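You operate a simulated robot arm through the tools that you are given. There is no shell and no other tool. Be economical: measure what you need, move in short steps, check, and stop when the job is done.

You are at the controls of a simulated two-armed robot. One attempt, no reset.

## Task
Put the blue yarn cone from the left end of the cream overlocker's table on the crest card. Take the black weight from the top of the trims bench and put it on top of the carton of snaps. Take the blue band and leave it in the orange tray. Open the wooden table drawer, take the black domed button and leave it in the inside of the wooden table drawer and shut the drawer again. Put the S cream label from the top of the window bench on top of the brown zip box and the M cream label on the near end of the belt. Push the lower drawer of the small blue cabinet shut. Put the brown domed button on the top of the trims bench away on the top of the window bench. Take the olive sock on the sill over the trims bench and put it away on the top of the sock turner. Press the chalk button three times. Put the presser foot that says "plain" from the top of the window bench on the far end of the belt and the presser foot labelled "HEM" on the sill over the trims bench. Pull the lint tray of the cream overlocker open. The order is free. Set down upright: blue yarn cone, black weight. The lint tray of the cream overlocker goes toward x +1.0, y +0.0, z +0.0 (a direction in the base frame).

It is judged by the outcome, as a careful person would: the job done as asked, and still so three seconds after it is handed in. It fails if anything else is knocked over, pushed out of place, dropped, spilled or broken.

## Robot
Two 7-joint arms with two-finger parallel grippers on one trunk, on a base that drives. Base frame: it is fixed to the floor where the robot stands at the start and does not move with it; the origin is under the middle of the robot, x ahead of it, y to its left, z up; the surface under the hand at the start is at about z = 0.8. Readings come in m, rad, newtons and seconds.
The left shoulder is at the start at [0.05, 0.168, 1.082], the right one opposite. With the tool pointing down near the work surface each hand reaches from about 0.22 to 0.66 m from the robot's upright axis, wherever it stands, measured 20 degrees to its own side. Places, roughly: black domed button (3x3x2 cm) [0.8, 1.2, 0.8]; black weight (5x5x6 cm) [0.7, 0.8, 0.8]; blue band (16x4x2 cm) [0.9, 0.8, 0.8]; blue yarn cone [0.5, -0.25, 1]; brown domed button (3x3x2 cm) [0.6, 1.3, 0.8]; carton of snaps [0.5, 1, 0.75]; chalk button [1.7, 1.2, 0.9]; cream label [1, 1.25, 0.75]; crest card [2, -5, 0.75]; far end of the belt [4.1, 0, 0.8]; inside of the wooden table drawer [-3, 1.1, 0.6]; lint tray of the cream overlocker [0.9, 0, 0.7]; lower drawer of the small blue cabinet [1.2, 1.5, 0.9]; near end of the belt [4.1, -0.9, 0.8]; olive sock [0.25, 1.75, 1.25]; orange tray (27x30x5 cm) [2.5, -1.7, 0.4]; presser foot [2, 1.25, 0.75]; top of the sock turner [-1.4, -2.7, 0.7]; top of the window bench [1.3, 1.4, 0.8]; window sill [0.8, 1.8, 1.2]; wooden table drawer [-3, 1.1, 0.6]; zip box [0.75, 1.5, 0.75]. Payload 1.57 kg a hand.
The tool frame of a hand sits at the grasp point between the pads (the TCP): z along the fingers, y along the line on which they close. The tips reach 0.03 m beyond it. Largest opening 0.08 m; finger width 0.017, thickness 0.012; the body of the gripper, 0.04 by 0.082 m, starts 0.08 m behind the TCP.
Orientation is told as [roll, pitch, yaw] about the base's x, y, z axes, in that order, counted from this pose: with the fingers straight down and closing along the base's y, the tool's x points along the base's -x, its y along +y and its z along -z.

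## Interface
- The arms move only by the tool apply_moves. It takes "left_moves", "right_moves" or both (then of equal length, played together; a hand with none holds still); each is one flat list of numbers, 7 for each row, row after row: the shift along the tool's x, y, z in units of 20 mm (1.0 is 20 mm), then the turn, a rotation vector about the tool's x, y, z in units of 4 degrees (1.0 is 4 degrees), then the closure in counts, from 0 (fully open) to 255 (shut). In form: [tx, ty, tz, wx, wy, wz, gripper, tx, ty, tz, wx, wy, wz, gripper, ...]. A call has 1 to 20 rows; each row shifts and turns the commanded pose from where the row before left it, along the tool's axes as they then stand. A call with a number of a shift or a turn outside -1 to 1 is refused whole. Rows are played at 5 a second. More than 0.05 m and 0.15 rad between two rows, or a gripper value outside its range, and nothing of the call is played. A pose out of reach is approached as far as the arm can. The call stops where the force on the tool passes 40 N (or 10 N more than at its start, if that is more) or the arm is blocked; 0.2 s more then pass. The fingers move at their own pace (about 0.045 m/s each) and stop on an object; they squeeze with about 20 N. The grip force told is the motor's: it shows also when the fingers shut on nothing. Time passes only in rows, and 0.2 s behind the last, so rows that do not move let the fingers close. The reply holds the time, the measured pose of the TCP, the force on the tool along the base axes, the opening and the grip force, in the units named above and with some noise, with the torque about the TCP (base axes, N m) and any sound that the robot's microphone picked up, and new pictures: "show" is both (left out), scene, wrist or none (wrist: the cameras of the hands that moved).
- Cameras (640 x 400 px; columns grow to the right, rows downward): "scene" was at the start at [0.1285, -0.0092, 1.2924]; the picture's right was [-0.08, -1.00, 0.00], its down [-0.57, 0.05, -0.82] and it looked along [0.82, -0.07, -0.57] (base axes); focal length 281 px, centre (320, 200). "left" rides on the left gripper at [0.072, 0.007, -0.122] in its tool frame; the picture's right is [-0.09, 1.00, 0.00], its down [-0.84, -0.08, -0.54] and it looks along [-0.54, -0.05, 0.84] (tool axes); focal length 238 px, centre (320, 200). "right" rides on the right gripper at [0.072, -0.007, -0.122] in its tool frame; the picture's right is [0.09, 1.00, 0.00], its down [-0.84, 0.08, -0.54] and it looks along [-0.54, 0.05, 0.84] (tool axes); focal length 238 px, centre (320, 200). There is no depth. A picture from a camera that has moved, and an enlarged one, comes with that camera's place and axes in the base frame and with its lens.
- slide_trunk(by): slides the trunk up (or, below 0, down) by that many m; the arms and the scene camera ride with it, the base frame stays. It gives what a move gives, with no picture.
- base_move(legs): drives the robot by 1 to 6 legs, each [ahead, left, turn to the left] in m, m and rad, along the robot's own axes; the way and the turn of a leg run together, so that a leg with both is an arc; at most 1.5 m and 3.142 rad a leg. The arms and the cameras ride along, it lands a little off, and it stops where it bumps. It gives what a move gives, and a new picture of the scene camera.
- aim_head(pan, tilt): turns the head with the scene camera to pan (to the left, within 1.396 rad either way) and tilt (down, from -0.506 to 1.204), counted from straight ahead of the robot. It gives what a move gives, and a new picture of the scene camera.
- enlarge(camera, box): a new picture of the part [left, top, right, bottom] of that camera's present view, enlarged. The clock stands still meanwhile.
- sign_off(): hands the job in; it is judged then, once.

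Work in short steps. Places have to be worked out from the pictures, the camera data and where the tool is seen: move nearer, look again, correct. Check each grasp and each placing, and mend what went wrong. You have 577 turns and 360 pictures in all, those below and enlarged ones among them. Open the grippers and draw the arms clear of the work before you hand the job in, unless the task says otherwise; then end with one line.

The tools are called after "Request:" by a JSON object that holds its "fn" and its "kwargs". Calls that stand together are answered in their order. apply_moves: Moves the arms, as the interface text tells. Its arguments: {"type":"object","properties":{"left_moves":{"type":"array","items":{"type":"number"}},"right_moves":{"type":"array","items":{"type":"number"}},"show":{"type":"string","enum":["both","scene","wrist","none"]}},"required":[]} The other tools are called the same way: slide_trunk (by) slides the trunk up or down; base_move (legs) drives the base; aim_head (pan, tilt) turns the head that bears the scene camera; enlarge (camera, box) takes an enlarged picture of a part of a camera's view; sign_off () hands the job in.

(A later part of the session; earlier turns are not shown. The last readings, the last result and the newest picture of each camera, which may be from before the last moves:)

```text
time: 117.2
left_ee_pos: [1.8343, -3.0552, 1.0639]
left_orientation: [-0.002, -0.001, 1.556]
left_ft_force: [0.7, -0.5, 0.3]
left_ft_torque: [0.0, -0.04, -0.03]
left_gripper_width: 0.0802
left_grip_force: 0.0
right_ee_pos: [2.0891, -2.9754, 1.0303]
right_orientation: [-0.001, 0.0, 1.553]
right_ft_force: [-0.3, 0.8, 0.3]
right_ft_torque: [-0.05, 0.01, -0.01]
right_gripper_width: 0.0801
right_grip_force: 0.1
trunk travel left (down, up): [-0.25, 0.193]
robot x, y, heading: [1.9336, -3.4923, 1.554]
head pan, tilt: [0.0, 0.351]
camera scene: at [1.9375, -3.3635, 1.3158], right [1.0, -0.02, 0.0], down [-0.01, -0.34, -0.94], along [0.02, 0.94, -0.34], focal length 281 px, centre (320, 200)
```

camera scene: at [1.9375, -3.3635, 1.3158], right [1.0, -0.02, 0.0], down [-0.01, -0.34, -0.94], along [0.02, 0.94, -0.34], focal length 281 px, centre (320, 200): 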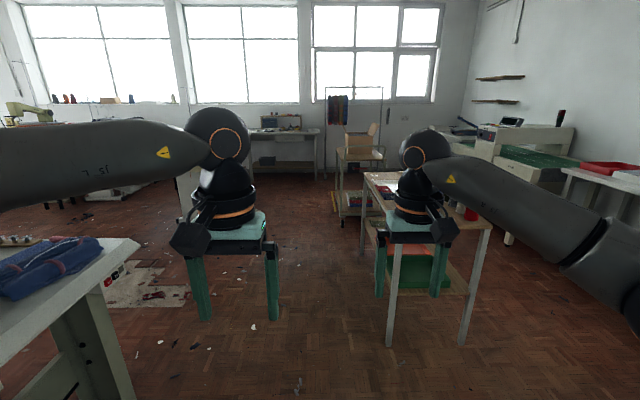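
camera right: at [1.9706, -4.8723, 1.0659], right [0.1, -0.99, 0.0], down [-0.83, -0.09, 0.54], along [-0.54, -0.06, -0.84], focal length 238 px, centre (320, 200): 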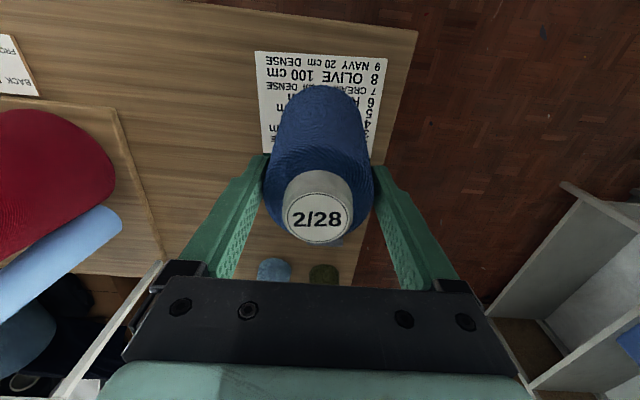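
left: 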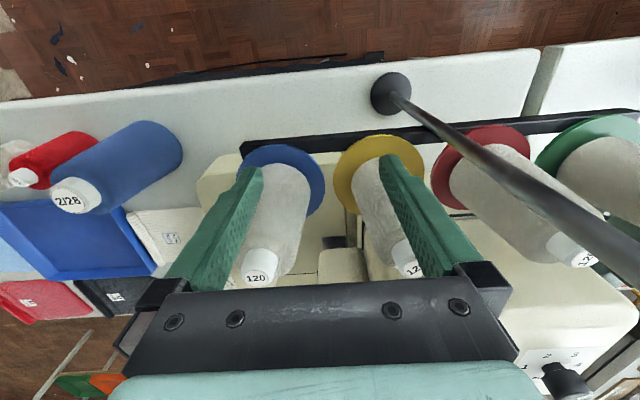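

Aisle is clear; drive on to y≈-1.1 then turn to face -x alongside the overlocker's far side.

Request:
{"fn": "base_move", "kwargs": {"legs": [[1.5, 0, 0.01], [0.9, 0, 0], [0, 0.1, 0]]}}

Request:
{"fn": "aim_head", "kwargs": {"pan": 0.6, "tilt": 0.4}}

```text
time: 130.0
left_ee_pos: [1.7862, -0.669, 1.0628]
left_orientation: [-0.002, -0.001, 1.556]
left_ft_force: [0.4, 1.0, -0.8]
left_ft_torque: [0.01, -0.02, -0.01]
left_gripper_width: 0.0802
left_grip_force: 0.0
right_ee_pos: [2.0427, -0.5883, 1.0292]
right_orientation: [-0.001, -0.002, 1.555]
right_ft_force: [-0.7, -0.7, -0.5]
right_ft_torque: [-0.02, -0.01, 0.01]
right_gripper_width: 0.08
right_grip_force: 0.1
trunk travel left (down, up): [-0.25, 0.193]
robot x, y, heading: [1.8833, -1.1075, 1.551]
head pan, tilt: [0.0, 0.351]
camera scene: at [1.8905, -0.9774, 1.3159], right [1.0, -0.02, 0.0], down [-0.01, -0.34, -0.94], along [0.02, 0.94, -0.34], focal length 281 px, centre (320, 200)
```

scene: 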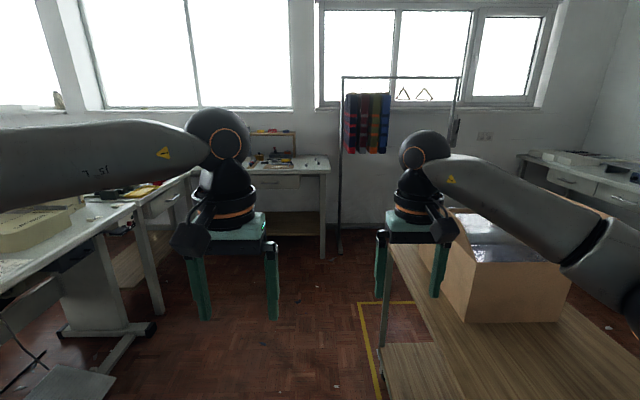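

```text
time: 131.0
left_ee_pos: [1.7875, -0.6687, 1.0629]
left_orientation: [-0.001, -0.001, 1.555]
left_ft_force: [-0.1, 0.2, -0.3]
left_ft_torque: [0.0, 0.0, -0.01]
left_gripper_width: 0.08
left_grip_force: 0.0
right_ee_pos: [2.0416, -0.5891, 1.0303]
right_orientation: [0.001, -0.003, 1.554]
right_ft_force: [-0.6, 0.2, -0.2]
right_ft_torque: [0.0, 0.0, -0.01]
right_gripper_width: 0.0799
right_grip_force: 0.1
trunk travel left (down, up): [-0.25, 0.193]
robot x, y, heading: [1.8882, -1.1085, 1.552]
head pan, tilt: [0.6, 0.4]
camera scene: at [1.8382, -0.993, 1.3113], right [0.84, 0.55, 0.0], down [0.21, -0.33, -0.92], along [-0.51, 0.77, -0.39], focal length 281 px, centre (320, 200)
```

scene: 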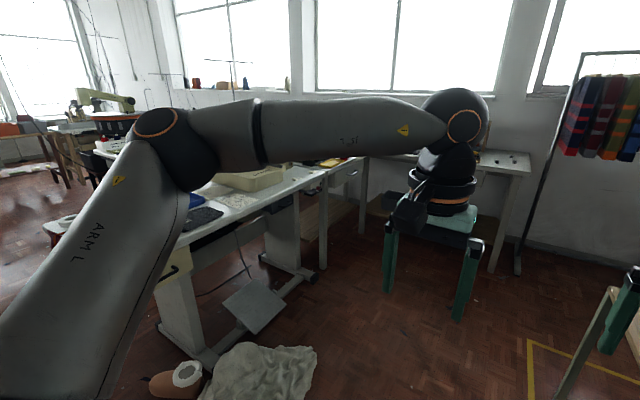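

Slide left, forward into the aisle, then turn to face -x at the overlocker.

Request:
{"fn": "base_move", "kwargs": {"legs": [[0, 0.33, 0], [1.1, 0, 0], [0, 0, 1.57]]}}

Request:
{"fn": "aim_head", "kwargs": {"pan": 0, "tilt": 0.6}}

```text
time: 143.5
left_ee_pos: [1.1485, -0.0773, 1.062]
left_orientation: [-0.001, -0.002, 3.101]
left_ft_force: [-0.2, -0.6, 0.1]
left_ft_torque: [0.03, 0.01, -0.01]
left_gripper_width: 0.0799
left_grip_force: 0.1
right_ee_pos: [1.0759, 0.1789, 1.0309]
right_orientation: [0.001, -0.001, 3.1]
right_ft_force: [0.2, 0.1, -0.5]
right_ft_torque: [-0.04, -0.03, -0.01]
right_gripper_width: 0.0801
right_grip_force: 0.1
trunk travel left (down, up): [-0.25, 0.193]
robot x, y, heading: [1.5943, 0.0108, 3.095]
head pan, tilt: [0.6, 0.4]
camera scene: at [1.4727, -0.0371, 1.3113], right [-0.53, 0.85, 0.0], down [0.33, 0.21, -0.92], along [-0.78, -0.49, -0.39], focal length 281 px, centre (320, 200)
```

scene: 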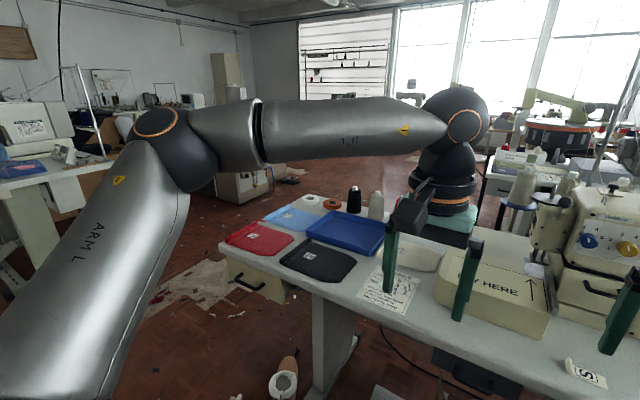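

```text
time: 144.5
left_ee_pos: [1.1485, -0.0779, 1.0636]
left_orientation: [-0.002, -0.002, 3.103]
left_ft_force: [-0.1, 0.2, 0.1]
left_ft_torque: [-0.02, -0.02, -0.02]
left_gripper_width: 0.0799
left_grip_force: 0.1
right_ee_pos: [1.0748, 0.1804, 1.0306]
right_orientation: [-0.001, -0.001, 3.1]
right_ft_force: [-0.6, 0.2, 0.3]
right_ft_torque: [-0.01, -0.02, 0.0]
right_gripper_width: 0.0799
right_grip_force: 0.0
trunk travel left (down, up): [-0.25, 0.193]
robot x, y, heading: [1.5896, 0.0121, 3.104]
head pan, tilt: [0.0, 0.6]
camera scene: at [1.463, 0.0158, 1.2931], right [0.04, 1.0, 0.0], down [0.56, -0.02, -0.83], along [-0.82, 0.04, -0.56], focal length 281 px, centre (320, 200)
```

scene: 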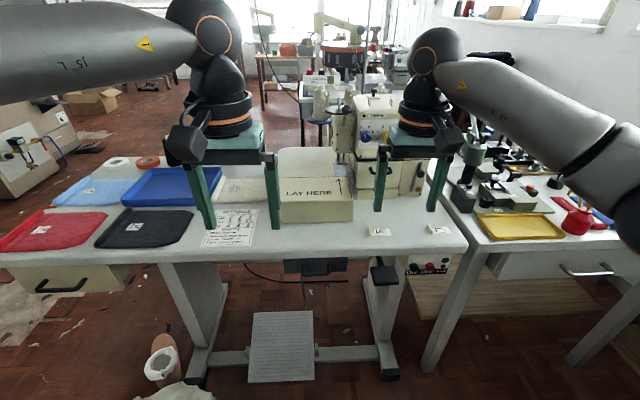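

The black unit under the table at (315,265) matches the lint tray. Enlarge.

Request:
{"fn": "enlarge", "kwargs": {"camera": "scene", "box": [250, 220, 420, 320]}}

Request:
{"fn": "enlarge", "kwargs": {"camera": "scene", "box": [310, 80, 470, 240]}}

```text
3.76 times, centred on (335, 270) of scene
camera zoom: at [1.463, 0.0158, 1.2931], right [0.04, 1.0, 0.0], down [0.56, -0.02, -0.83], along [-0.82, 0.04, -0.56], focal length 1059 px, centre (264, -64)
```

zoom: 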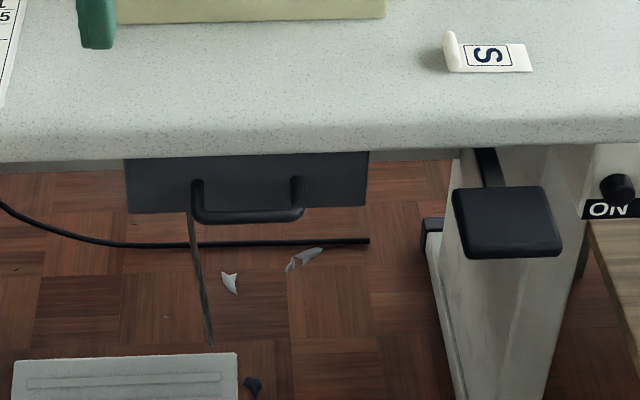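

```text
2.50 times, centred on (390, 160) of scene
camera zoom: at [1.463, 0.0158, 1.2931], right [0.04, 1.0, 0.0], down [0.56, -0.02, -0.83], along [-0.82, 0.04, -0.56], focal length 703 px, centre (145, 300)
```

zoom: 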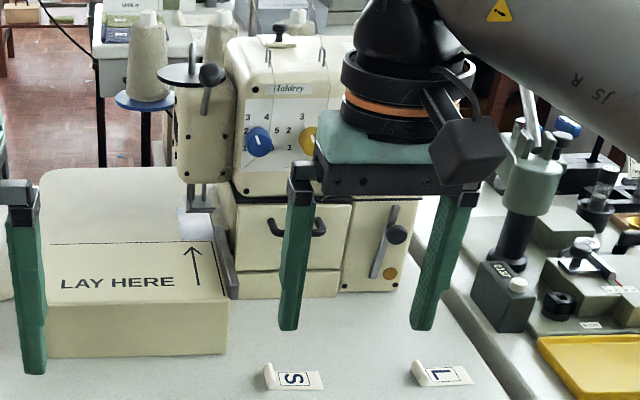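

The black drawer with the bar handle (~(1.0, 0.03, 0.745)) is the lint tray. I rotate the left hand to point forward (-x) with the fingers closing vertically.

Request:
{"fn": "apply_moves", "kwargs": {"left_moves": [0, 0, 0, -0.962, -0.962, 0.962, 0, 0, 0, 0, -0.962, -0.962, 0.962, 0, 0, 0, 0, -0.962, -0.962, 0.962, 0, 0, 0, 0, -0.962, -0.962, 0.962, 0, 0, 0, 0, -0.962, -0.962, 0.962, 0, 0, 0, 0, -0.962, -0.962, 0.962, 0, 0, 0, 0, -0.962, -0.962, 0.962, 0, 0, 0, 0, -0.962, -0.962, 0.962, 0, 0, 0, 0, -0.962, -0.962, 0.962, 0, 0, 0, 0, -0.962, -0.962, 0.962, 0, 0, 0, 0, -0.962, -0.962, 0.962, 0, 0, 0, 0, -0.962, -0.962, 0.962, 0, 0, 0, 0, -0.962, -0.962, 0.962, 0, 0, 0, 0, -0.962, -0.962, 0.962, 0, 0, 0, 0, -0.962, -0.962, 0.962, 0, 0, 0, 0, -0.962, -0.962, 0.962, 0, 0, 0, 0, -0.962, -0.962, 0.962, 0, 0, 0, 0, -0.962, -0.962, 0.962, 0], "show": "both"}}

```text
time: 148.3
left_ee_pos: [1.1496, -0.0764, 1.0625]
left_orientation: [1.574, -0.002, 1.53]
left_ft_force: [0.2, -0.1, -0.2]
left_ft_torque: [0.0, -0.02, -0.01]
left_gripper_width: 0.0798
left_grip_force: 0.0
right_ee_pos: [1.0756, 0.1794, 1.0303]
right_orientation: [0.0, -0.002, 3.099]
right_ft_force: [-0.1, -0.2, -0.9]
right_ft_torque: [-0.05, 0.05, -0.02]
right_gripper_width: 0.0798
right_grip_force: 0.0
trunk travel left (down, up): [-0.25, 0.193]
robot x, y, heading: [1.5874, 0.0144, 3.097]
head pan, tilt: [0.0, 0.6]
camera scene: at [1.4634, 0.0164, 1.2932], right [0.04, 1.0, 0.0], down [0.56, -0.02, -0.83], along [-0.82, 0.04, -0.56], focal length 281 px, centre (320, 200)
camera left: at [1.2674, -0.1536, 1.0704], right [0.01, 0.09, 1.0], down [0.58, 0.81, -0.08], along [-0.82, 0.57, -0.05], focal length 238 px, centre (320, 200)
```

scene: 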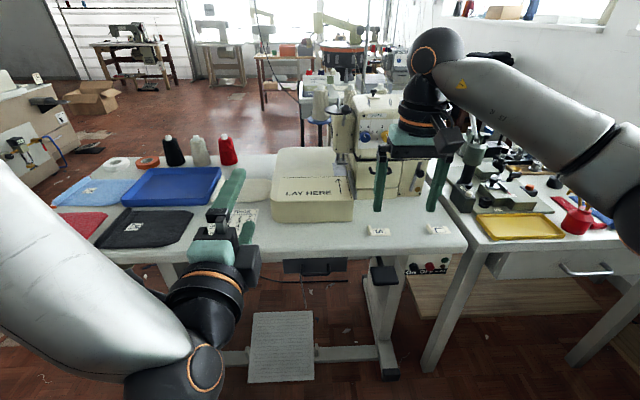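
left: 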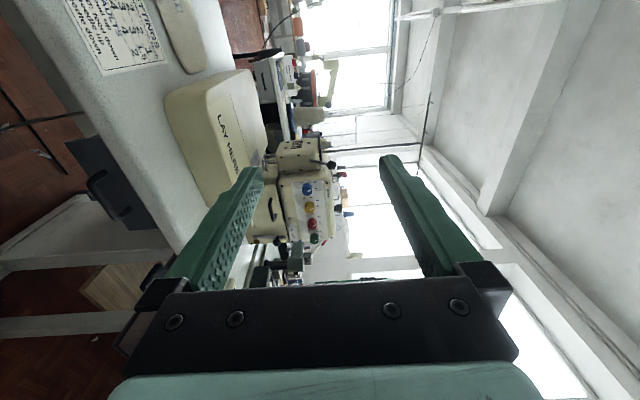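

Now lower the left hand to z≈0.77 and shift toward y≈0.03, still in front of the edge.

Request:
{"fn": "apply_moves", "kwargs": {"left_moves": [-1, -1, 0, 0, 0, 0, 0, -1, -1, 0, 0, 0, 0, 0, -1, -1, 0, 0, 0, 0, 0, -1, -1, 0, 0, 0, 0, 0, -1, -1, 0, 0, 0, 0, 0, 0, -1, 0, 0, 0, 0, 0, 0, -1, 0, 0, 0, 0, 0, 0, -1, 0, 0, 0, 0, 0, 0, -1, 0, 0, 0, 0, 0, 0, -1, 0, 0, 0, 0, 0, 0, -1, 0, 0, 0, 0, 0, 0, -1, 0, 0, 0, 0, 0, 0, -1, 0, 0, 0, 0, 0, 0, -1, 0, 0, 0, 0, 0, 0, -1, 0, 0, 0, 0, 0], "show": "both"}}

```text
time: 151.5
left_ee_pos: [1.1636, 0.0533, 0.8067]
left_orientation: [1.57, -0.001, 1.534]
left_ft_force: [0.1, 0.4, 0.4]
left_ft_torque: [-0.04, 0.0, 0.01]
left_gripper_width: 0.0797
left_grip_force: 0.1
left hand out of reach, approached as far as the arm can: row 12, 13, 14, 15
right_ee_pos: [1.0754, 0.1791, 1.0304]
right_orientation: [-0.001, -0.002, 3.099]
right_ft_force: [0.7, -0.1, -0.1]
right_ft_torque: [0.01, -0.02, 0.0]
right_gripper_width: 0.0801
right_grip_force: 0.1
trunk travel left (down, up): [-0.25, 0.193]
robot x, y, heading: [1.5891, 0.0114, 3.097]
head pan, tilt: [0.0, 0.6]
camera scene: at [1.463, 0.0158, 1.2931], right [0.04, 1.0, 0.0], down [0.56, -0.02, -0.83], along [-0.82, 0.04, -0.56], focal length 281 px, centre (320, 200)
camera left: at [1.2823, -0.0225, 0.8158], right [0.0, 0.09, 1.0], down [0.57, 0.82, -0.08], along [-0.82, 0.57, -0.05], focal length 238 px, centre (320, 200)
```

scene: 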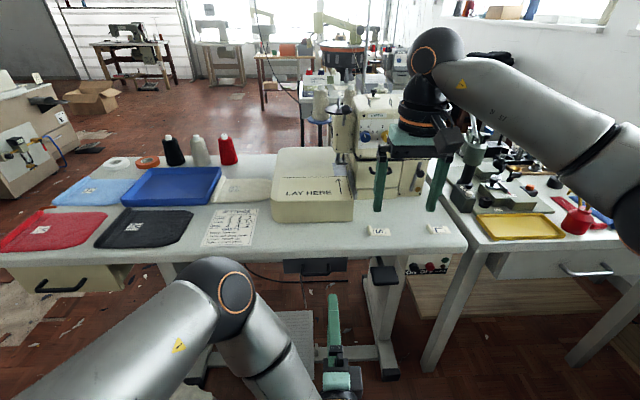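
left: 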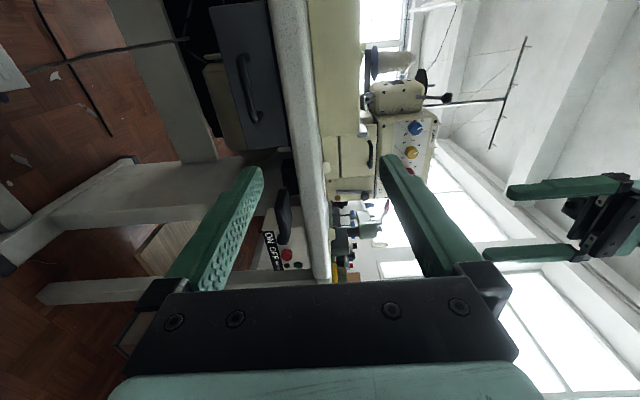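

The arm is too cramped; bar handle computed at ≈(0.96, 0.028, 0.722), table underside ≈0.745. I lower the trunk to gain room, first clearing the right hand upward.

Request:
{"fn": "apply_moves", "kwargs": {"right_moves": [1, 0, -1, 0, 0, 0, 0, 1, 0, -1, 0, 0, 0, 0, 1, 0, -1, 0, 0, 0, 0, 0, 0, -1, 0, 0, 0, 0], "left_moves": [0, 1, 0, 0, 0, 0, 0, 0, 1, 0, 0, 0, 0, 0, 0, 1, 0, 0, 0, 0, 0, 0, 1, 0, 0, 0, 0, 0], "show": "none"}}

Request:
{"fn": "slide_trunk", "kwargs": {"by": -0.2}}

```text
time: 152.5
left_ee_pos: [1.1627, 0.0539, 0.8887]
left_orientation: [1.574, -0.002, 1.53]
left_ft_force: [0.1, 0.3, 0.1]
left_ft_torque: [0.03, -0.02, 0.03]
left_gripper_width: 0.0799
left_grip_force: 0.0
right_ee_pos: [1.1374, 0.1774, 1.1105]
right_orientation: [-0.001, -0.002, 3.1]
right_ft_force: [0.7, -0.2, -0.1]
right_ft_torque: [-0.02, 0.03, -0.01]
right_gripper_width: 0.0801
right_grip_force: 0.0
trunk travel left (down, up): [-0.25, 0.193]
robot x, y, heading: [1.59, 0.0125, 3.097]
head pan, tilt: [0.0, 0.6]
```

```text
time: 154.7
left_ee_pos: [1.1629, 0.0542, 0.6892]
left_orientation: [1.572, -0.001, 1.53]
left_ft_force: [0.3, 0.3, -0.5]
left_ft_torque: [0.0, 0.0, 0.01]
left_gripper_width: 0.0797
left_grip_force: 0.0
right_ee_pos: [1.1357, 0.1771, 0.9117]
right_orientation: [0.001, -0.005, 3.101]
right_ft_force: [0.6, -0.2, -0.1]
right_ft_torque: [0.01, 0.0, -0.03]
right_gripper_width: 0.0801
right_grip_force: 0.1
trunk travel left (down, up): [-0.05, 0.393]
robot x, y, heading: [1.594, 0.0096, 3.103]
head pan, tilt: [0.0, 0.6]
```

Align y/z with the bar, partly close the gripper, and look.

Request:
{"fn": "apply_moves", "kwargs": {"left_moves": [0.7, 0.7, 0, 0, 0, 0, 170, 0.6, 0.7, 0, 0, 0, 0, 170, 0, 0, 1, 0, 0, 0, 170, 0, 0, 1, 0, 0, 0, 170, 0, 0, 1, 0, 0, 0, 170], "show": "wrist"}}

```text
time: 155.9
left_ee_pos: [1.0998, 0.0291, 0.7165]
left_orientation: [1.575, -0.002, 1.53]
left_ft_force: [0.4, 0.7, -1.4]
left_ft_torque: [0.01, 0.05, 0.01]
left_gripper_width: 0.0268
left_grip_force: 0.0
right_ee_pos: [1.1358, 0.1769, 0.9104]
right_orientation: [0.001, -0.003, 3.1]
right_ft_force: [0.1, -0.1, -0.5]
right_ft_torque: [-0.01, -0.02, 0.02]
right_gripper_width: 0.0802
right_grip_force: 0.0
trunk travel left (down, up): [-0.05, 0.393]
robot x, y, heading: [1.5912, 0.0118, 3.102]
head pan, tilt: [0.0, 0.6]
camera left: at [1.219, -0.0464, 0.7246], right [0.01, 0.09, 1.0], down [0.57, 0.81, -0.08], along [-0.82, 0.57, -0.05], focal length 238 px, centre (320, 200)
```

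left: 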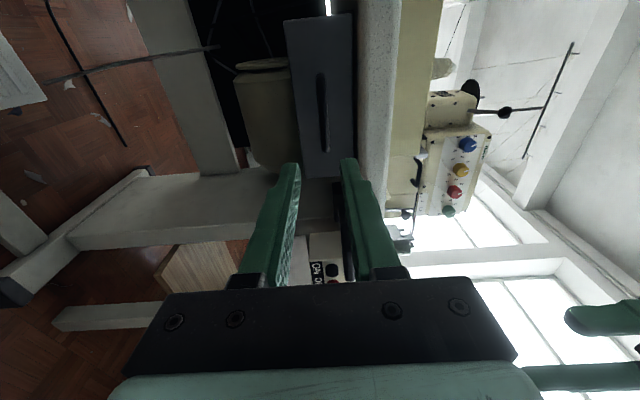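

Bar centre z≈0.7226; raise 6 mm and advance to straddle the bar.

Request:
{"fn": "apply_moves", "kwargs": {"left_moves": [0.15, 0.3, 1, 0, 0, 0, 170, 0, 0, 1, 0, 0, 0, 170, 0, 0, 1, 0, 0, 0, 170, 0, 0, 1, 0, 0, 0, 170, 0, 0, 1, 0, 0, 0, 170, 0, 0, 1, 0, 0, 0, 170], "show": "wrist"}}

```text
time: 157.3
left_ee_pos: [0.981, 0.0313, 0.7233]
left_orientation: [1.574, -0.002, 1.53]
left_ft_force: [0.1, 0.0, 0.7]
left_ft_torque: [-0.01, -0.02, 0.05]
left_gripper_width: 0.0265
left_grip_force: 0.0
right_ee_pos: [1.1355, 0.1771, 0.9106]
right_orientation: [0.002, -0.001, 3.1]
right_ft_force: [0.1, -0.8, -1.1]
right_ft_torque: [-0.02, 0.03, 0.02]
right_gripper_width: 0.0801
right_grip_force: 0.0
trunk travel left (down, up): [-0.05, 0.393]
robot x, y, heading: [1.5904, 0.0117, 3.1]
head pan, tilt: [0.0, 0.6]
camera left: at [1.0997, -0.0445, 0.7311], right [0.01, 0.09, 1.0], down [0.57, 0.81, -0.08], along [-0.82, 0.57, -0.05], focal length 238 px, centre (320, 200)
```

left: 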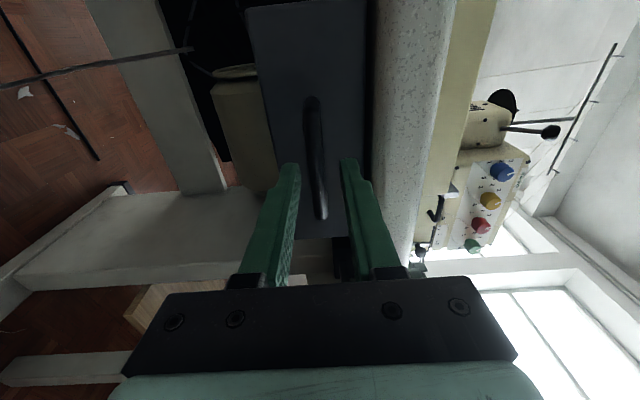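

Advance 16 mm more and close.

Request:
{"fn": "apply_moves", "kwargs": {"left_moves": [0, 0, 0.4, 0, 0, 0, 170, 0, 0, 0.4, 0, 0, 0, 170, 0, 0, 0, 0, 0, 0, 255, 0, 0, 0, 0, 0, 0, 255, 0, 0, 0, 0, 0, 0, 255], "show": "wrist"}}

```text
time: 158.5
left_ee_pos: [0.9661, 0.0337, 0.7213]
left_orientation: [1.569, 0.0, 1.528]
left_ft_force: [18.7, 0.2, -6.2]
left_ft_torque: [0.02, 0.11, -0.12]
left_gripper_width: 0.0096
left_grip_force: 27.9
right_ee_pos: [1.1363, 0.1773, 0.9111]
right_orientation: [0.0, -0.001, 3.101]
right_ft_force: [-0.1, -0.6, -0.7]
right_ft_torque: [0.01, 0.03, -0.01]
right_gripper_width: 0.0798
right_grip_force: 0.1
trunk travel left (down, up): [-0.05, 0.393]
robot x, y, heading: [1.5936, 0.0151, 3.093]
head pan, tilt: [0.0, 0.6]
camera left: at [1.0858, -0.0439, 0.7303], right [0.0, 0.09, 1.0], down [0.58, 0.81, -0.08], along [-0.82, 0.58, -0.05], focal length 238 px, centre (320, 200)
```

left: 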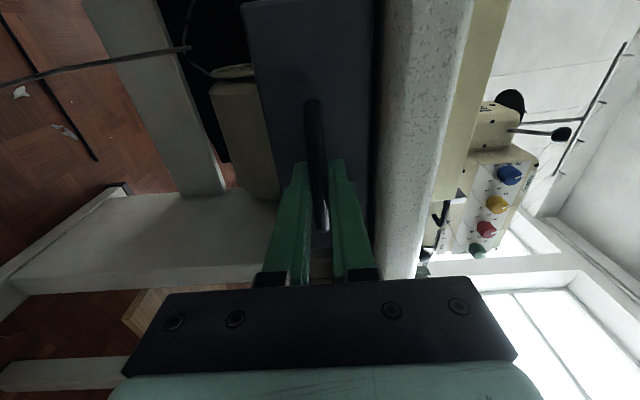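

Bar is gripped (9.6 mm). Pull toward +x.

Request:
{"fn": "apply_moves", "kwargs": {"left_moves": [0, 0, -0.5, 0, 0, 0, 255, 0, 0, -1, 0, 0, 0, 255, 0, 0, -1, 0, 0, 0, 255, 0, 0, -1, 0, 0, 0, 255, 0, 0, -1, 0, 0, 0, 255, 0, 0, -1, 0, 0, 0, 255], "show": "both"}}

```text
time: 159.9
left_ee_pos: [1.0754, 0.03, 0.7211]
left_orientation: [1.57, -0.002, 1.527]
left_ft_force: [-0.9, 20.9, -8.1]
left_ft_torque: [-0.04, 0.04, 0.01]
left_gripper_width: 0.0096
left_grip_force: 28.1
right_ee_pos: [1.1357, 0.1789, 0.9107]
right_orientation: [0.003, -0.004, 3.099]
right_ft_force: [-0.7, -0.5, 0.7]
right_ft_torque: [0.01, 0.01, -0.02]
right_gripper_width: 0.0803
right_grip_force: 0.1
trunk travel left (down, up): [-0.05, 0.393]
robot x, y, heading: [1.5917, 0.013, 3.099]
head pan, tilt: [0.0, 0.6]
camera scene: at [1.4624, 0.0171, 1.0929], right [0.04, 1.0, 0.0], down [0.57, -0.03, -0.82], along [-0.82, 0.04, -0.57], focal length 281 px, centre (320, 200)
camera left: at [1.1937, -0.0473, 0.73], right [0.0, 0.09, 1.0], down [0.58, 0.81, -0.08], along [-0.81, 0.58, -0.05], focal length 238 px, centre (320, 200)
```

scene: 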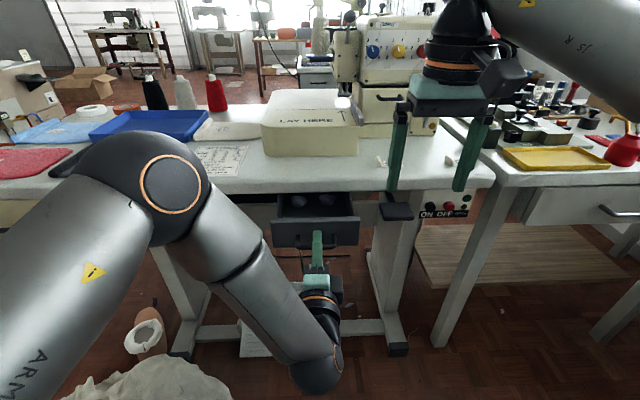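
left: 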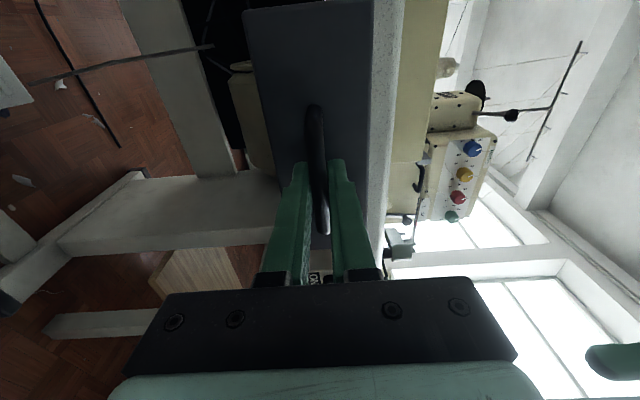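

Tray slides, 11 cm out. Relieve side load and pull further.

Request:
{"fn": "apply_moves", "kwargs": {"left_moves": [-0.25, 0, -0.5, 0, 0, 0, 255, -0.05, 0.1, -1, 0, 0, 0, 255, -0.05, 0, -1, 0, 0, 0, 255, -0.05, 0, -1, 0, 0, 0, 255], "show": "scene"}}

```text
time: 160.9
left_ee_pos: [1.1434, 0.0305, 0.7221]
left_orientation: [1.567, 0.001, 1.536]
left_ft_force: [-21.7, -4.7, -19.3]
left_ft_torque: [-0.04, -0.19, 0.07]
left_gripper_width: 0.0098
left_grip_force: 28.0
right_ee_pos: [1.1344, 0.1779, 0.9098]
right_orientation: [0.001, 0.002, 3.101]
right_ft_force: [-0.6, 0.1, -0.1]
right_ft_torque: [0.02, 0.02, -0.02]
right_gripper_width: 0.0798
right_grip_force: 0.1
trunk travel left (down, up): [-0.05, 0.393]
robot x, y, heading: [1.5922, 0.0141, 3.101]
head pan, tilt: [0.0, 0.6]
camera scene: at [1.4604, 0.0156, 1.0926], right [0.04, 1.0, 0.0], down [0.57, -0.02, -0.82], along [-0.82, 0.04, -0.57], focal length 281 px, centre (320, 200)
```

scene: 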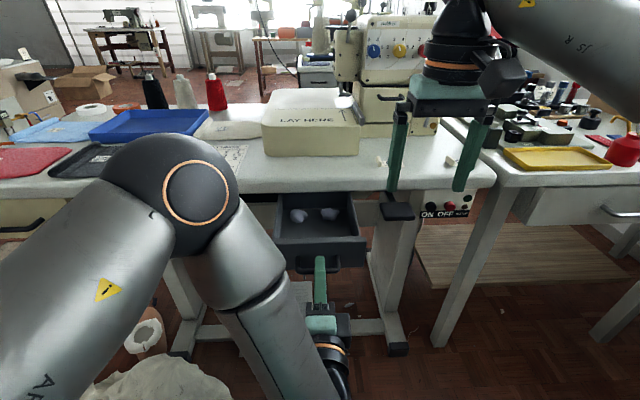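

Reaction of -22 N suggests the tray is at its stop (~17.5 cm). Release and withdraw.

Request:
{"fn": "apply_moves", "kwargs": {"left_moves": [0, 0, 0.1, 0, 0, 0, 170, 0, 0, 0, 0, 0, 0, 160, 0, 0, -1, 0, 0, 0, 160, 0, 0, -1, 0, 0, 0, 160, 0, 0, -0.5, 0, 0, 0, 160], "show": "both"}}

```text
time: 162.1
left_ee_pos: [1.1879, 0.032, 0.7276]
left_orientation: [1.569, -0.001, 1.529]
left_ft_force: [-0.5, 0.5, 0.9]
left_ft_torque: [0.01, -0.03, -0.03]
left_gripper_width: 0.0296
left_grip_force: 0.1
left hand out of reach, approached as far as the arm can: row 5
right_ee_pos: [1.1362, 0.1775, 0.9106]
right_orientation: [-0.001, 0.0, 3.101]
right_ft_force: [-0.7, -0.2, 0.1]
right_ft_torque: [-0.05, 0.02, 0.04]
right_gripper_width: 0.08
right_grip_force: 0.0
trunk travel left (down, up): [-0.05, 0.393]
robot x, y, heading: [1.5877, 0.0095, 3.1]
head pan, tilt: [0.0, 0.6]
camera scene: at [1.463, 0.0158, 1.0931], right [0.04, 1.0, 0.0], down [0.56, -0.02, -0.83], along [-0.82, 0.04, -0.56], focal length 281 px, centre (320, 200)
camera left: at [1.3071, -0.0455, 0.7357], right [0.0, 0.09, 1.0], down [0.58, 0.81, -0.08], along [-0.82, 0.57, -0.05], focal length 238 px, centre (320, 200)
```

scene: 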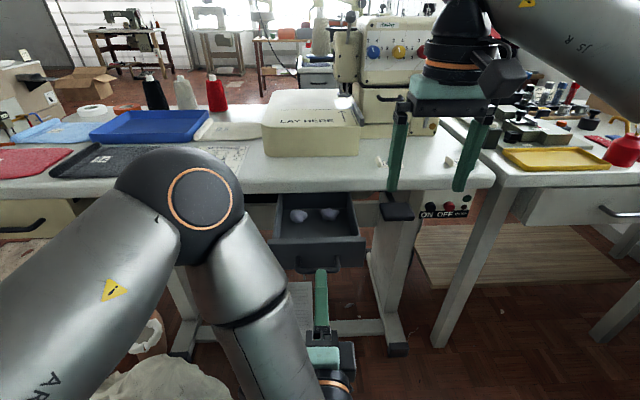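
left: 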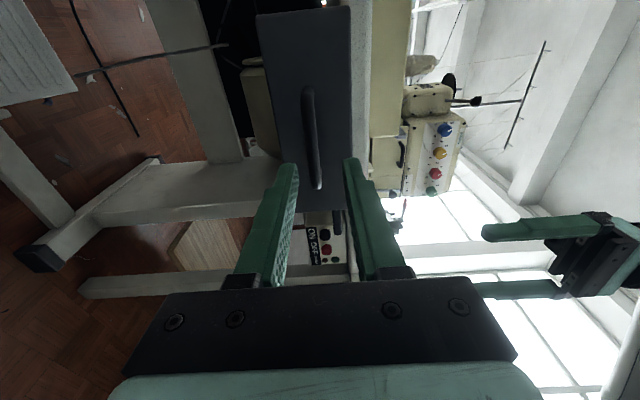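

Tray is open with lint inside. Raise the trunk and bring the left hand back up and to its normal downward pose.

Request:
{"fn": "slide_trunk", "kwargs": {"by": 0.2}}

Request:
{"fn": "apply_moves", "kwargs": {"left_moves": [1, 1, 0, 0, 0, 0, 0, 1, 1, 0, 0, 0, 0, 0, 1, 1, 0, 0, 0, 0, 0, 1, 1, 0, 0, 0, 0, 0, 1, 1, 0, 0, 0, 0, 0, 1, 1, 0, 0, 0, 0, 0, 1, 1, 0, 0, 0, 0, 0], "show": "none"}}

Request:
{"fn": "apply_moves", "kwargs": {"left_moves": [0, 0, 0, 0.962, 0.962, -0.962, 0, 0, 0, 0, 0.962, 0.962, -0.962, 0, 0, 0, 0, 0.962, 0.962, -0.962, 0, 0, 0, 0, 0.962, 0.962, -0.962, 0, 0, 0, 0, 0.962, 0.962, -0.962, 0, 0, 0, 0, 0.962, 0.962, -0.962, 0, 0, 0, 0, 0.962, 0.962, -0.962, 0, 0, 0, 0, 0.962, 0.962, -0.962, 0, 0, 0, 0, 0.962, 0.962, -0.962, 0, 0, 0, 0, 0.962, 0.962, -0.962, 0, 0, 0, 0, 0.962, 0.962, -0.962, 0, 0, 0, 0, 0.962, 0.962, -0.962, 0, 0, 0, 0, 0.962, 0.962, -0.962, 0, 0, 0, 0, 0.962, 0.962, -0.962, 0, 0, 0, 0, 0.962, 0.962, -0.962, 0, 0, 0, 0, 0.962, 0.962, -0.962, 0, 0, 0, 0, 0.962, 0.962, -0.962, 0, 0, 0, 0, 0.962, 0.962, -0.962, 0], "show": "scene"}}

```text
time: 164.3
left_ee_pos: [1.1895, 0.031, 0.929]
left_orientation: [1.57, -0.001, 1.53]
left_ft_force: [-0.6, -0.2, -0.3]
left_ft_torque: [0.02, -0.02, 0.0]
left_gripper_width: 0.0297
left_grip_force: 0.1
right_ee_pos: [1.1355, 0.1783, 1.1111]
right_orientation: [0.0, -0.002, 3.1]
right_ft_force: [-0.4, 0.3, -0.2]
right_ft_torque: [0.01, -0.03, 0.0]
right_gripper_width: 0.08
right_grip_force: 0.1
trunk travel left (down, up): [-0.25, 0.193]
robot x, y, heading: [1.5933, 0.0138, 3.098]
head pan, tilt: [0.0, 0.6]
```

```text
time: 165.9
left_ee_pos: [1.1482, -0.0787, 1.0594]
left_orientation: [1.568, -0.001, 1.531]
left_ft_force: [-0.5, 0.4, 0.4]
left_ft_torque: [-0.01, 0.03, 0.02]
left_gripper_width: 0.0802
left_grip_force: 0.0
left hand out of reach, approached as far as the arm can: row 5, 6, 7
right_ee_pos: [1.1364, 0.1784, 1.1105]
right_orientation: [0.0, -0.003, 3.099]
right_ft_force: [-0.3, -0.6, 0.6]
right_ft_torque: [0.02, 0.03, -0.01]
right_gripper_width: 0.08
right_grip_force: 0.1
trunk travel left (down, up): [-0.25, 0.193]
robot x, y, heading: [1.5913, 0.0134, 3.094]
head pan, tilt: [0.0, 0.6]
```

```text
time: 169.7
left_ee_pos: [1.1471, -0.0784, 1.0581]
left_orientation: [0.0, 0.002, 3.102]
left_ft_force: [-0.2, 0.2, 0.0]
left_ft_torque: [0.02, 0.0, 0.03]
left_gripper_width: 0.0801
left_grip_force: 0.1
right_ee_pos: [1.1348, 0.1772, 1.1104]
right_orientation: [0.0, -0.001, 3.1]
right_ft_force: [0.0, 0.3, -0.5]
right_ft_torque: [-0.02, 0.0, -0.03]
right_gripper_width: 0.0802
right_grip_force: 0.0
trunk travel left (down, up): [-0.25, 0.193]
robot x, y, heading: [1.5914, 0.0111, 3.098]
head pan, tilt: [0.0, 0.6]
camera scene: at [1.4629, 0.0157, 1.2931], right [0.04, 1.0, 0.0], down [0.56, -0.02, -0.82], along [-0.82, 0.04, -0.57], focal length 281 px, centre (320, 200)
```

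scene: 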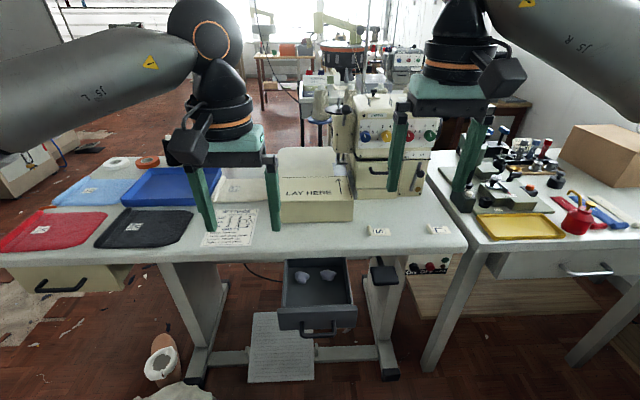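

Lint tray done. Turn right to face the window bench.

Request:
{"fn": "base_move", "kwargs": {"legs": [[0, 0, -1.53]]}}

Request:
{"fn": "aim_head", "kwargs": {"pan": 0.5, "tilt": 0.45}}

```text
time: 173.8
left_ee_pos: [1.4872, 0.4514, 1.0594]
left_orientation: [-0.002, 0.0, 1.564]
left_ft_force: [0.6, -0.3, 0.3]
left_ft_torque: [-0.01, -0.01, 0.01]
left_gripper_width: 0.0802
left_grip_force: 0.0
right_ee_pos: [1.7411, 0.4723, 1.1107]
right_orientation: [0.001, -0.002, 1.561]
right_ft_force: [-0.1, 0.2, 0.4]
right_ft_torque: [0.0, 0.02, -0.03]
right_gripper_width: 0.0802
right_grip_force: 0.0
trunk travel left (down, up): [-0.25, 0.193]
robot x, y, heading: [1.5905, 0.0105, 1.56]
head pan, tilt: [0.0, 0.6]
camera scene: at [1.5927, 0.1386, 1.2931], right [1.0, -0.01, 0.0], down [-0.01, -0.56, -0.83], along [0.01, 0.83, -0.56], focal length 281 px, centre (320, 200)
```

scene: 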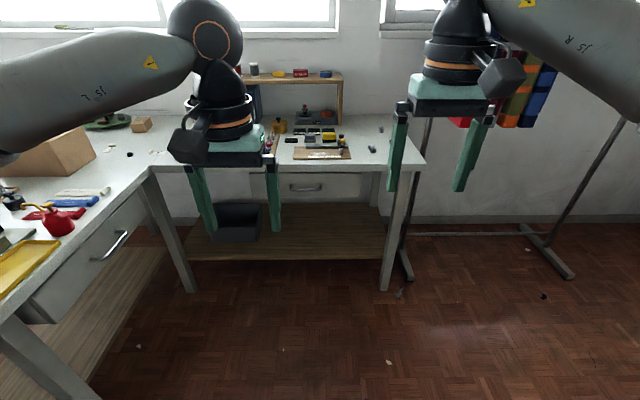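

```text
time: 174.8
left_ee_pos: [1.487, 0.4523, 1.0587]
left_orientation: [-0.002, 0.0, 1.564]
left_ft_force: [0.0, 0.4, 0.2]
left_ft_torque: [-0.01, 0.01, -0.02]
left_gripper_width: 0.0802
left_grip_force: 0.1
right_ee_pos: [1.741, 0.4728, 1.1115]
right_orientation: [0.0, -0.003, 1.562]
right_ft_force: [0.0, -0.2, 0.1]
right_ft_torque: [-0.01, 0.0, -0.02]
right_gripper_width: 0.0798
right_grip_force: 0.1
trunk travel left (down, up): [-0.25, 0.193]
robot x, y, heading: [1.5904, 0.0116, 1.56]
head pan, tilt: [0.499, 0.45]
camera scene: at [1.5486, 0.1314, 1.3066], right [0.88, 0.47, 0.0], down [0.2, -0.38, -0.9], along [-0.42, 0.8, -0.44], focal length 281 px, centre (320, 200)
```

scene: 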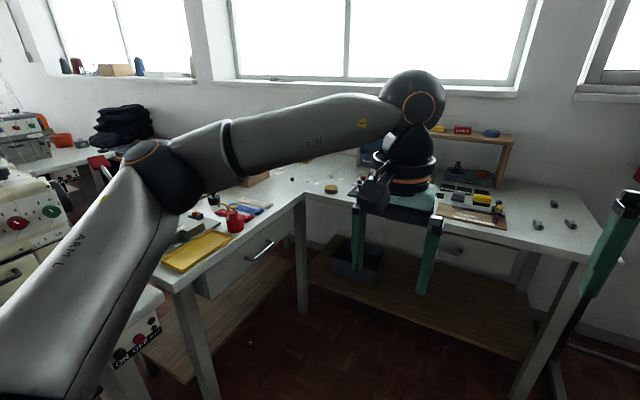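

Drive up to the window bench.

Request:
{"fn": "base_move", "kwargs": {"legs": [[0.6, -0.05, 0]]}}

Request:
{"fn": "aim_head", "kwargs": {"pan": 0.0, "tilt": 0.75}}

```text
time: 178.1
left_ee_pos: [1.5341, 1.0431, 1.0584]
left_orientation: [-0.002, 0.002, 1.574]
left_ft_force: [-0.3, 0.3, 0.0]
left_ft_torque: [0.0, 0.01, 0.02]
left_gripper_width: 0.08
left_grip_force: 0.1
right_ee_pos: [1.7897, 1.0657, 1.111]
right_orientation: [0.0, 0.0, 1.571]
right_ft_force: [-0.4, -0.5, 0.7]
right_ft_torque: [0.02, 0.04, 0.0]
right_gripper_width: 0.0799
right_grip_force: 0.0
trunk travel left (down, up): [-0.25, 0.193]
robot x, y, heading: [1.6427, 0.6045, 1.574]
head pan, tilt: [0.499, 0.45]
camera scene: at [1.6003, 0.724, 1.3066], right [0.88, 0.48, 0.0], down [0.21, -0.38, -0.9], along [-0.43, 0.79, -0.44], focal length 281 px, centre (320, 200)
```

scene: 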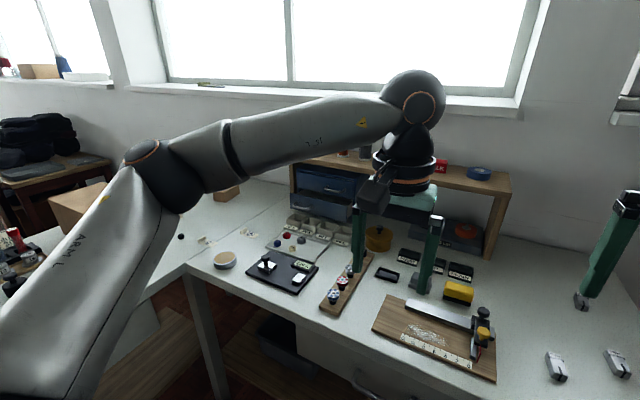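

```text
time: 179.1
left_ee_pos: [1.5342, 1.0435, 1.0589]
left_orientation: [-0.001, 0.0, 1.575]
left_ft_force: [0.4, 0.1, -0.4]
left_ft_torque: [-0.02, 0.0, 0.03]
left_gripper_width: 0.0798
left_grip_force: 0.0
right_ee_pos: [1.7892, 1.0662, 1.1105]
right_orientation: [0.0, -0.002, 1.573]
right_ft_force: [-0.7, 0.7, 0.1]
right_ft_torque: [-0.01, -0.01, 0.01]
right_gripper_width: 0.0801
right_grip_force: 0.1
trunk travel left (down, up): [-0.25, 0.193]
robot x, y, heading: [1.6443, 0.6067, 1.569]
head pan, tilt: [0.0, 0.75]
camera scene: at [1.6442, 0.7259, 1.2803], right [1.0, 0.0, 0.0], down [0.0, -0.68, -0.73], along [0.0, 0.73, -0.68], focal length 281 px, centre (320, 200)
```

scene: 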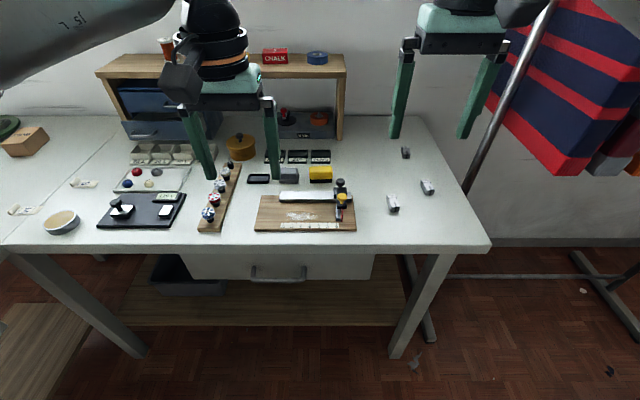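

Request:
{"fn": "enlarge", "kwargs": {"camera": "scene", "box": [90, 80, 250, 240]}}

Request:
{"fn": "enlarge", "kwargs": {"camera": "scene", "box": [230, 90, 440, 240]}}

Request:
{"fn": "enlarge", "kwargs": {"camera": "scene", "box": [0, 110, 150, 250]}}

```text
2.50 times, centred on (170, 160) of scene
camera zoom: at [1.6442, 0.7259, 1.2803], right [1.0, 0.0, 0.0], down [0.0, -0.68, -0.73], along [0.0, 0.73, -0.68], focal length 703 px, centre (695, 300)
```

zoom: 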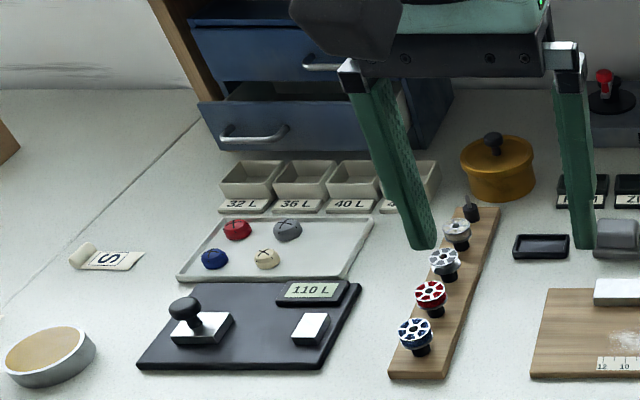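

```text
2.67 times, centred on (335, 165) of scene
camera zoom: at [1.6442, 0.7259, 1.2803], right [1.0, 0.0, 0.0], down [0.0, -0.68, -0.73], along [0.0, 0.73, -0.68], focal length 750 px, centre (280, 293)
```

zoom: 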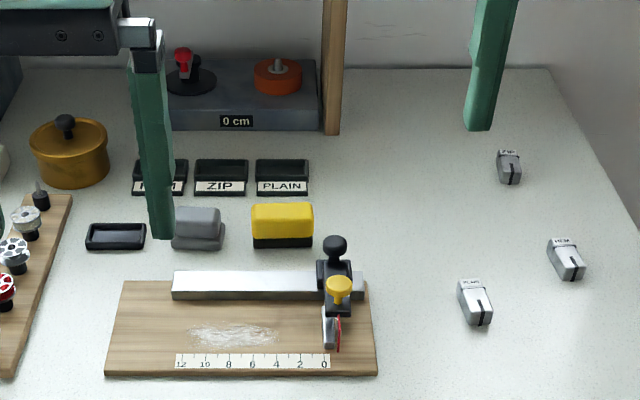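

```text
2.86 times, centred on (75, 180) of scene
camera zoom: at [1.6442, 0.7259, 1.2803], right [1.0, 0.0, 0.0], down [0.0, -0.68, -0.73], along [0.0, 0.73, -0.68], focal length 804 px, centre (1020, 257)
```

zoom: 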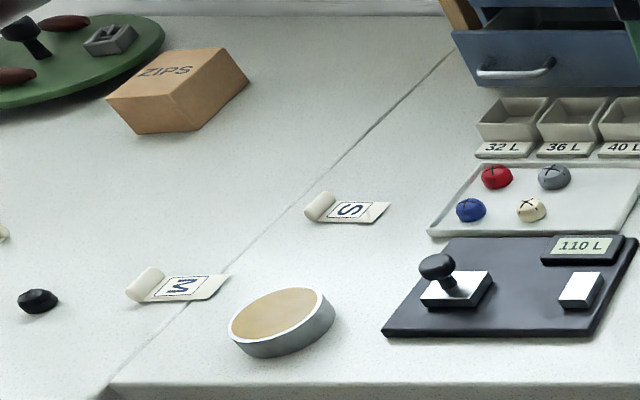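

All items identified: PLAIN foot ≈(1.84,1.26), HEM ≈(1.94,1.32), yellow chalk button ≈(1.69,1.19), S/M labels, zip box and black button to the left. First the chalk button: bring the closed right hand above it.

Request:
{"fn": "apply_moves", "kwargs": {"right_moves": [-1, 1, 0, 0, 0, 0, 255, -1, 1, 0, 0, 0, 0, 255, -1, 1, 0, 0, 0, 0, 255, -1, 1, 0, 0, 0, 0, 255, -1, 0.85, 0, 0, 0, 0, 255, 0, 0, 1, 0, 0, 0, 255, 0, 0, 1, 0, 0, 0, 255, 0, 0, 1, 0, 0, 0, 255, 0, 0, 1, 0, 0, 0, 255], "show": "both"}}

```text
time: 181.1
left_ee_pos: [1.5343, 1.0446, 1.0583]
left_orientation: [-0.003, 0.002, 1.572]
left_ft_force: [-0.1, 0.8, 0.2]
left_ft_torque: [-0.02, -0.03, 0.0]
left_gripper_width: 0.0803
left_grip_force: 0.1
right_ee_pos: [1.6889, 1.1783, 1.0353]
right_orientation: [-0.001, 0.002, 1.573]
right_ft_force: [0.1, 0.4, 0.9]
right_ft_torque: [-0.04, -0.01, -0.01]
right_gripper_width: 0.0
right_grip_force: 20.1
right hand out of reach, approached as far as the arm can: row 5, 6, 7, 8, 9
trunk travel left (down, up): [-0.25, 0.193]
robot x, y, heading: [1.6448, 0.6093, 1.572]
head pan, tilt: [0.0, 0.75]
camera scene: at [1.6443, 0.7261, 1.2802], right [1.0, 0.0, 0.0], down [0.0, -0.68, -0.73], along [0.0, 0.73, -0.68], focal length 281 px, centre (320, 200)
camera right: at [1.6954, 1.105, 1.1586], right [-1.0, -0.09, 0.0], down [-0.08, 0.84, 0.54], along [-0.05, 0.54, -0.84], focal length 238 px, centre (320, 200)
```

scene: 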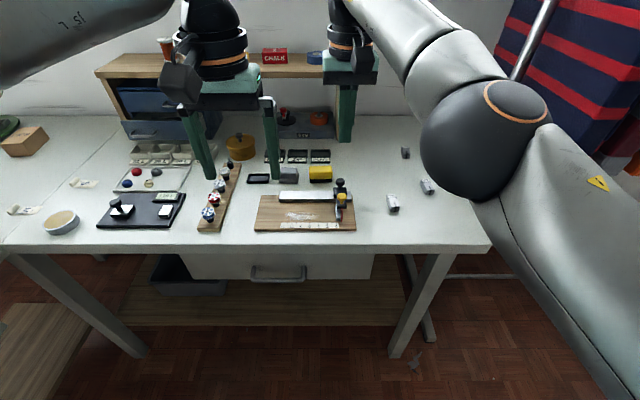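
right: 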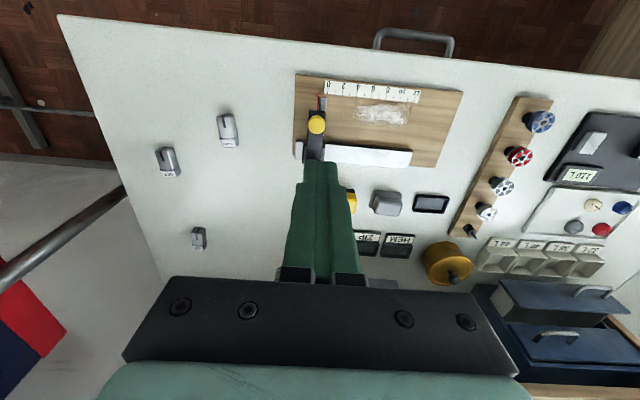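

Yellow button at (1.692, 1.188, 0.856); hand is at reach limit, so the base goes 8 cm forward.

Request:
{"fn": "base_move", "kwargs": {"legs": [[0.08, 0, 0]]}}

```text
time: 182.1
left_ee_pos: [1.5371, 1.1242, 1.0575]
left_orientation: [-0.001, 0.003, 1.571]
left_ft_force: [-0.4, -0.3, -0.1]
left_ft_torque: [-0.04, -0.07, -0.02]
left_gripper_width: 0.0802
left_grip_force: 0.1
right_ee_pos: [1.6894, 1.2587, 1.0365]
right_orientation: [-0.002, 0.002, 1.571]
right_ft_force: [-0.3, 0.8, 1.0]
right_ft_torque: [-0.06, -0.01, -0.03]
right_gripper_width: 0.0
right_grip_force: 20.3
trunk travel left (down, up): [-0.25, 0.193]
robot x, y, heading: [1.6431, 0.6861, 1.569]
head pan, tilt: [0.0, 0.75]
camera scene: at [1.6444, 0.8068, 1.2801], right [1.0, 0.0, 0.0], down [0.0, -0.68, -0.73], along [0.0, 0.73, -0.68], focal length 281 px, centre (320, 200)
```

scene: 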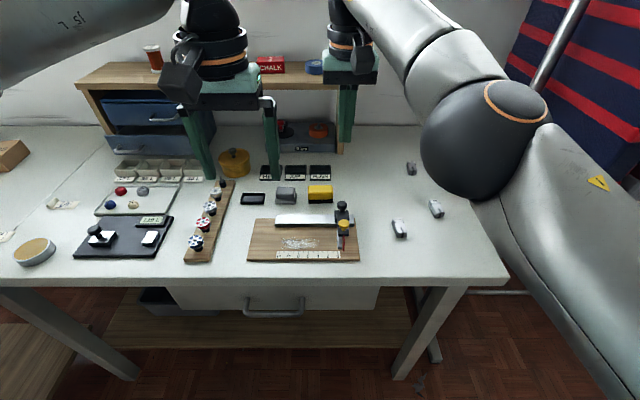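

Move back over the button and lower to ~2 cm above it.

Request:
{"fn": "apply_moves", "kwargs": {"right_moves": [1, -0.15, 0, 0, 0, 0, 255, 1, 0, 0, 0, 0, 0, 255, 1, 0, 0, 0, 0, 0, 255, 0.55, 0, 1, 0, 0, 0, 255, 0, 0, 1, 0, 0, 0, 255, 0, 0, 1, 0, 0, 0, 255, 0, 0, 1, 0, 0, 0, 255, 0, 0, 1, 0, 0, 0, 255, 0, 0, 1, 0, 0, 0, 255], "show": "both"}}

```text
time: 184.1
left_ee_pos: [1.5358, 1.1243, 1.0591]
left_orientation: [-0.004, -0.001, 1.572]
left_ft_force: [-0.2, -0.2, -0.8]
left_ft_torque: [0.01, 0.03, 0.0]
left_gripper_width: 0.0802
left_grip_force: 0.2
right_ee_pos: [1.6745, 1.2668, 0.9799]
right_orientation: [-0.002, 0.003, 1.571]
right_ft_force: [-0.6, -0.3, 0.8]
right_ft_torque: [0.0, 0.0, 0.01]
right_gripper_width: 0.0
right_grip_force: 19.6
right hand out of reach, approached as far as the arm can: row 1, 2, 3, 4, 5, 6, 7, 8, 9
trunk travel left (down, up): [-0.25, 0.193]
robot x, y, heading: [1.6409, 0.6824, 1.573]
head pan, tilt: [0.0, 0.75]
camera scene: at [1.6444, 0.8059, 1.2802], right [1.0, 0.0, 0.0], down [0.0, -0.68, -0.73], along [0.0, 0.73, -0.68], focal length 281 px, centre (320, 200)
camera right: at [1.6808, 1.1938, 1.1024], right [-1.0, -0.09, 0.0], down [-0.08, 0.84, 0.54], along [-0.05, 0.54, -0.84], focal length 238 px, centre (320, 200)
```

scene: 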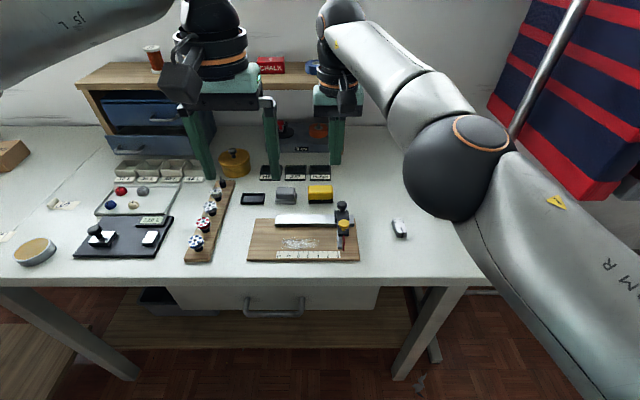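
right: 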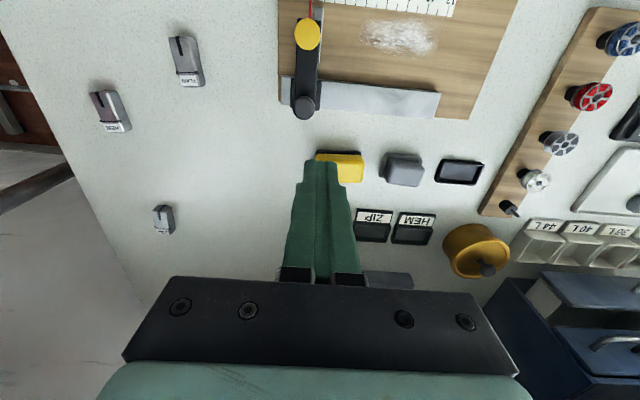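

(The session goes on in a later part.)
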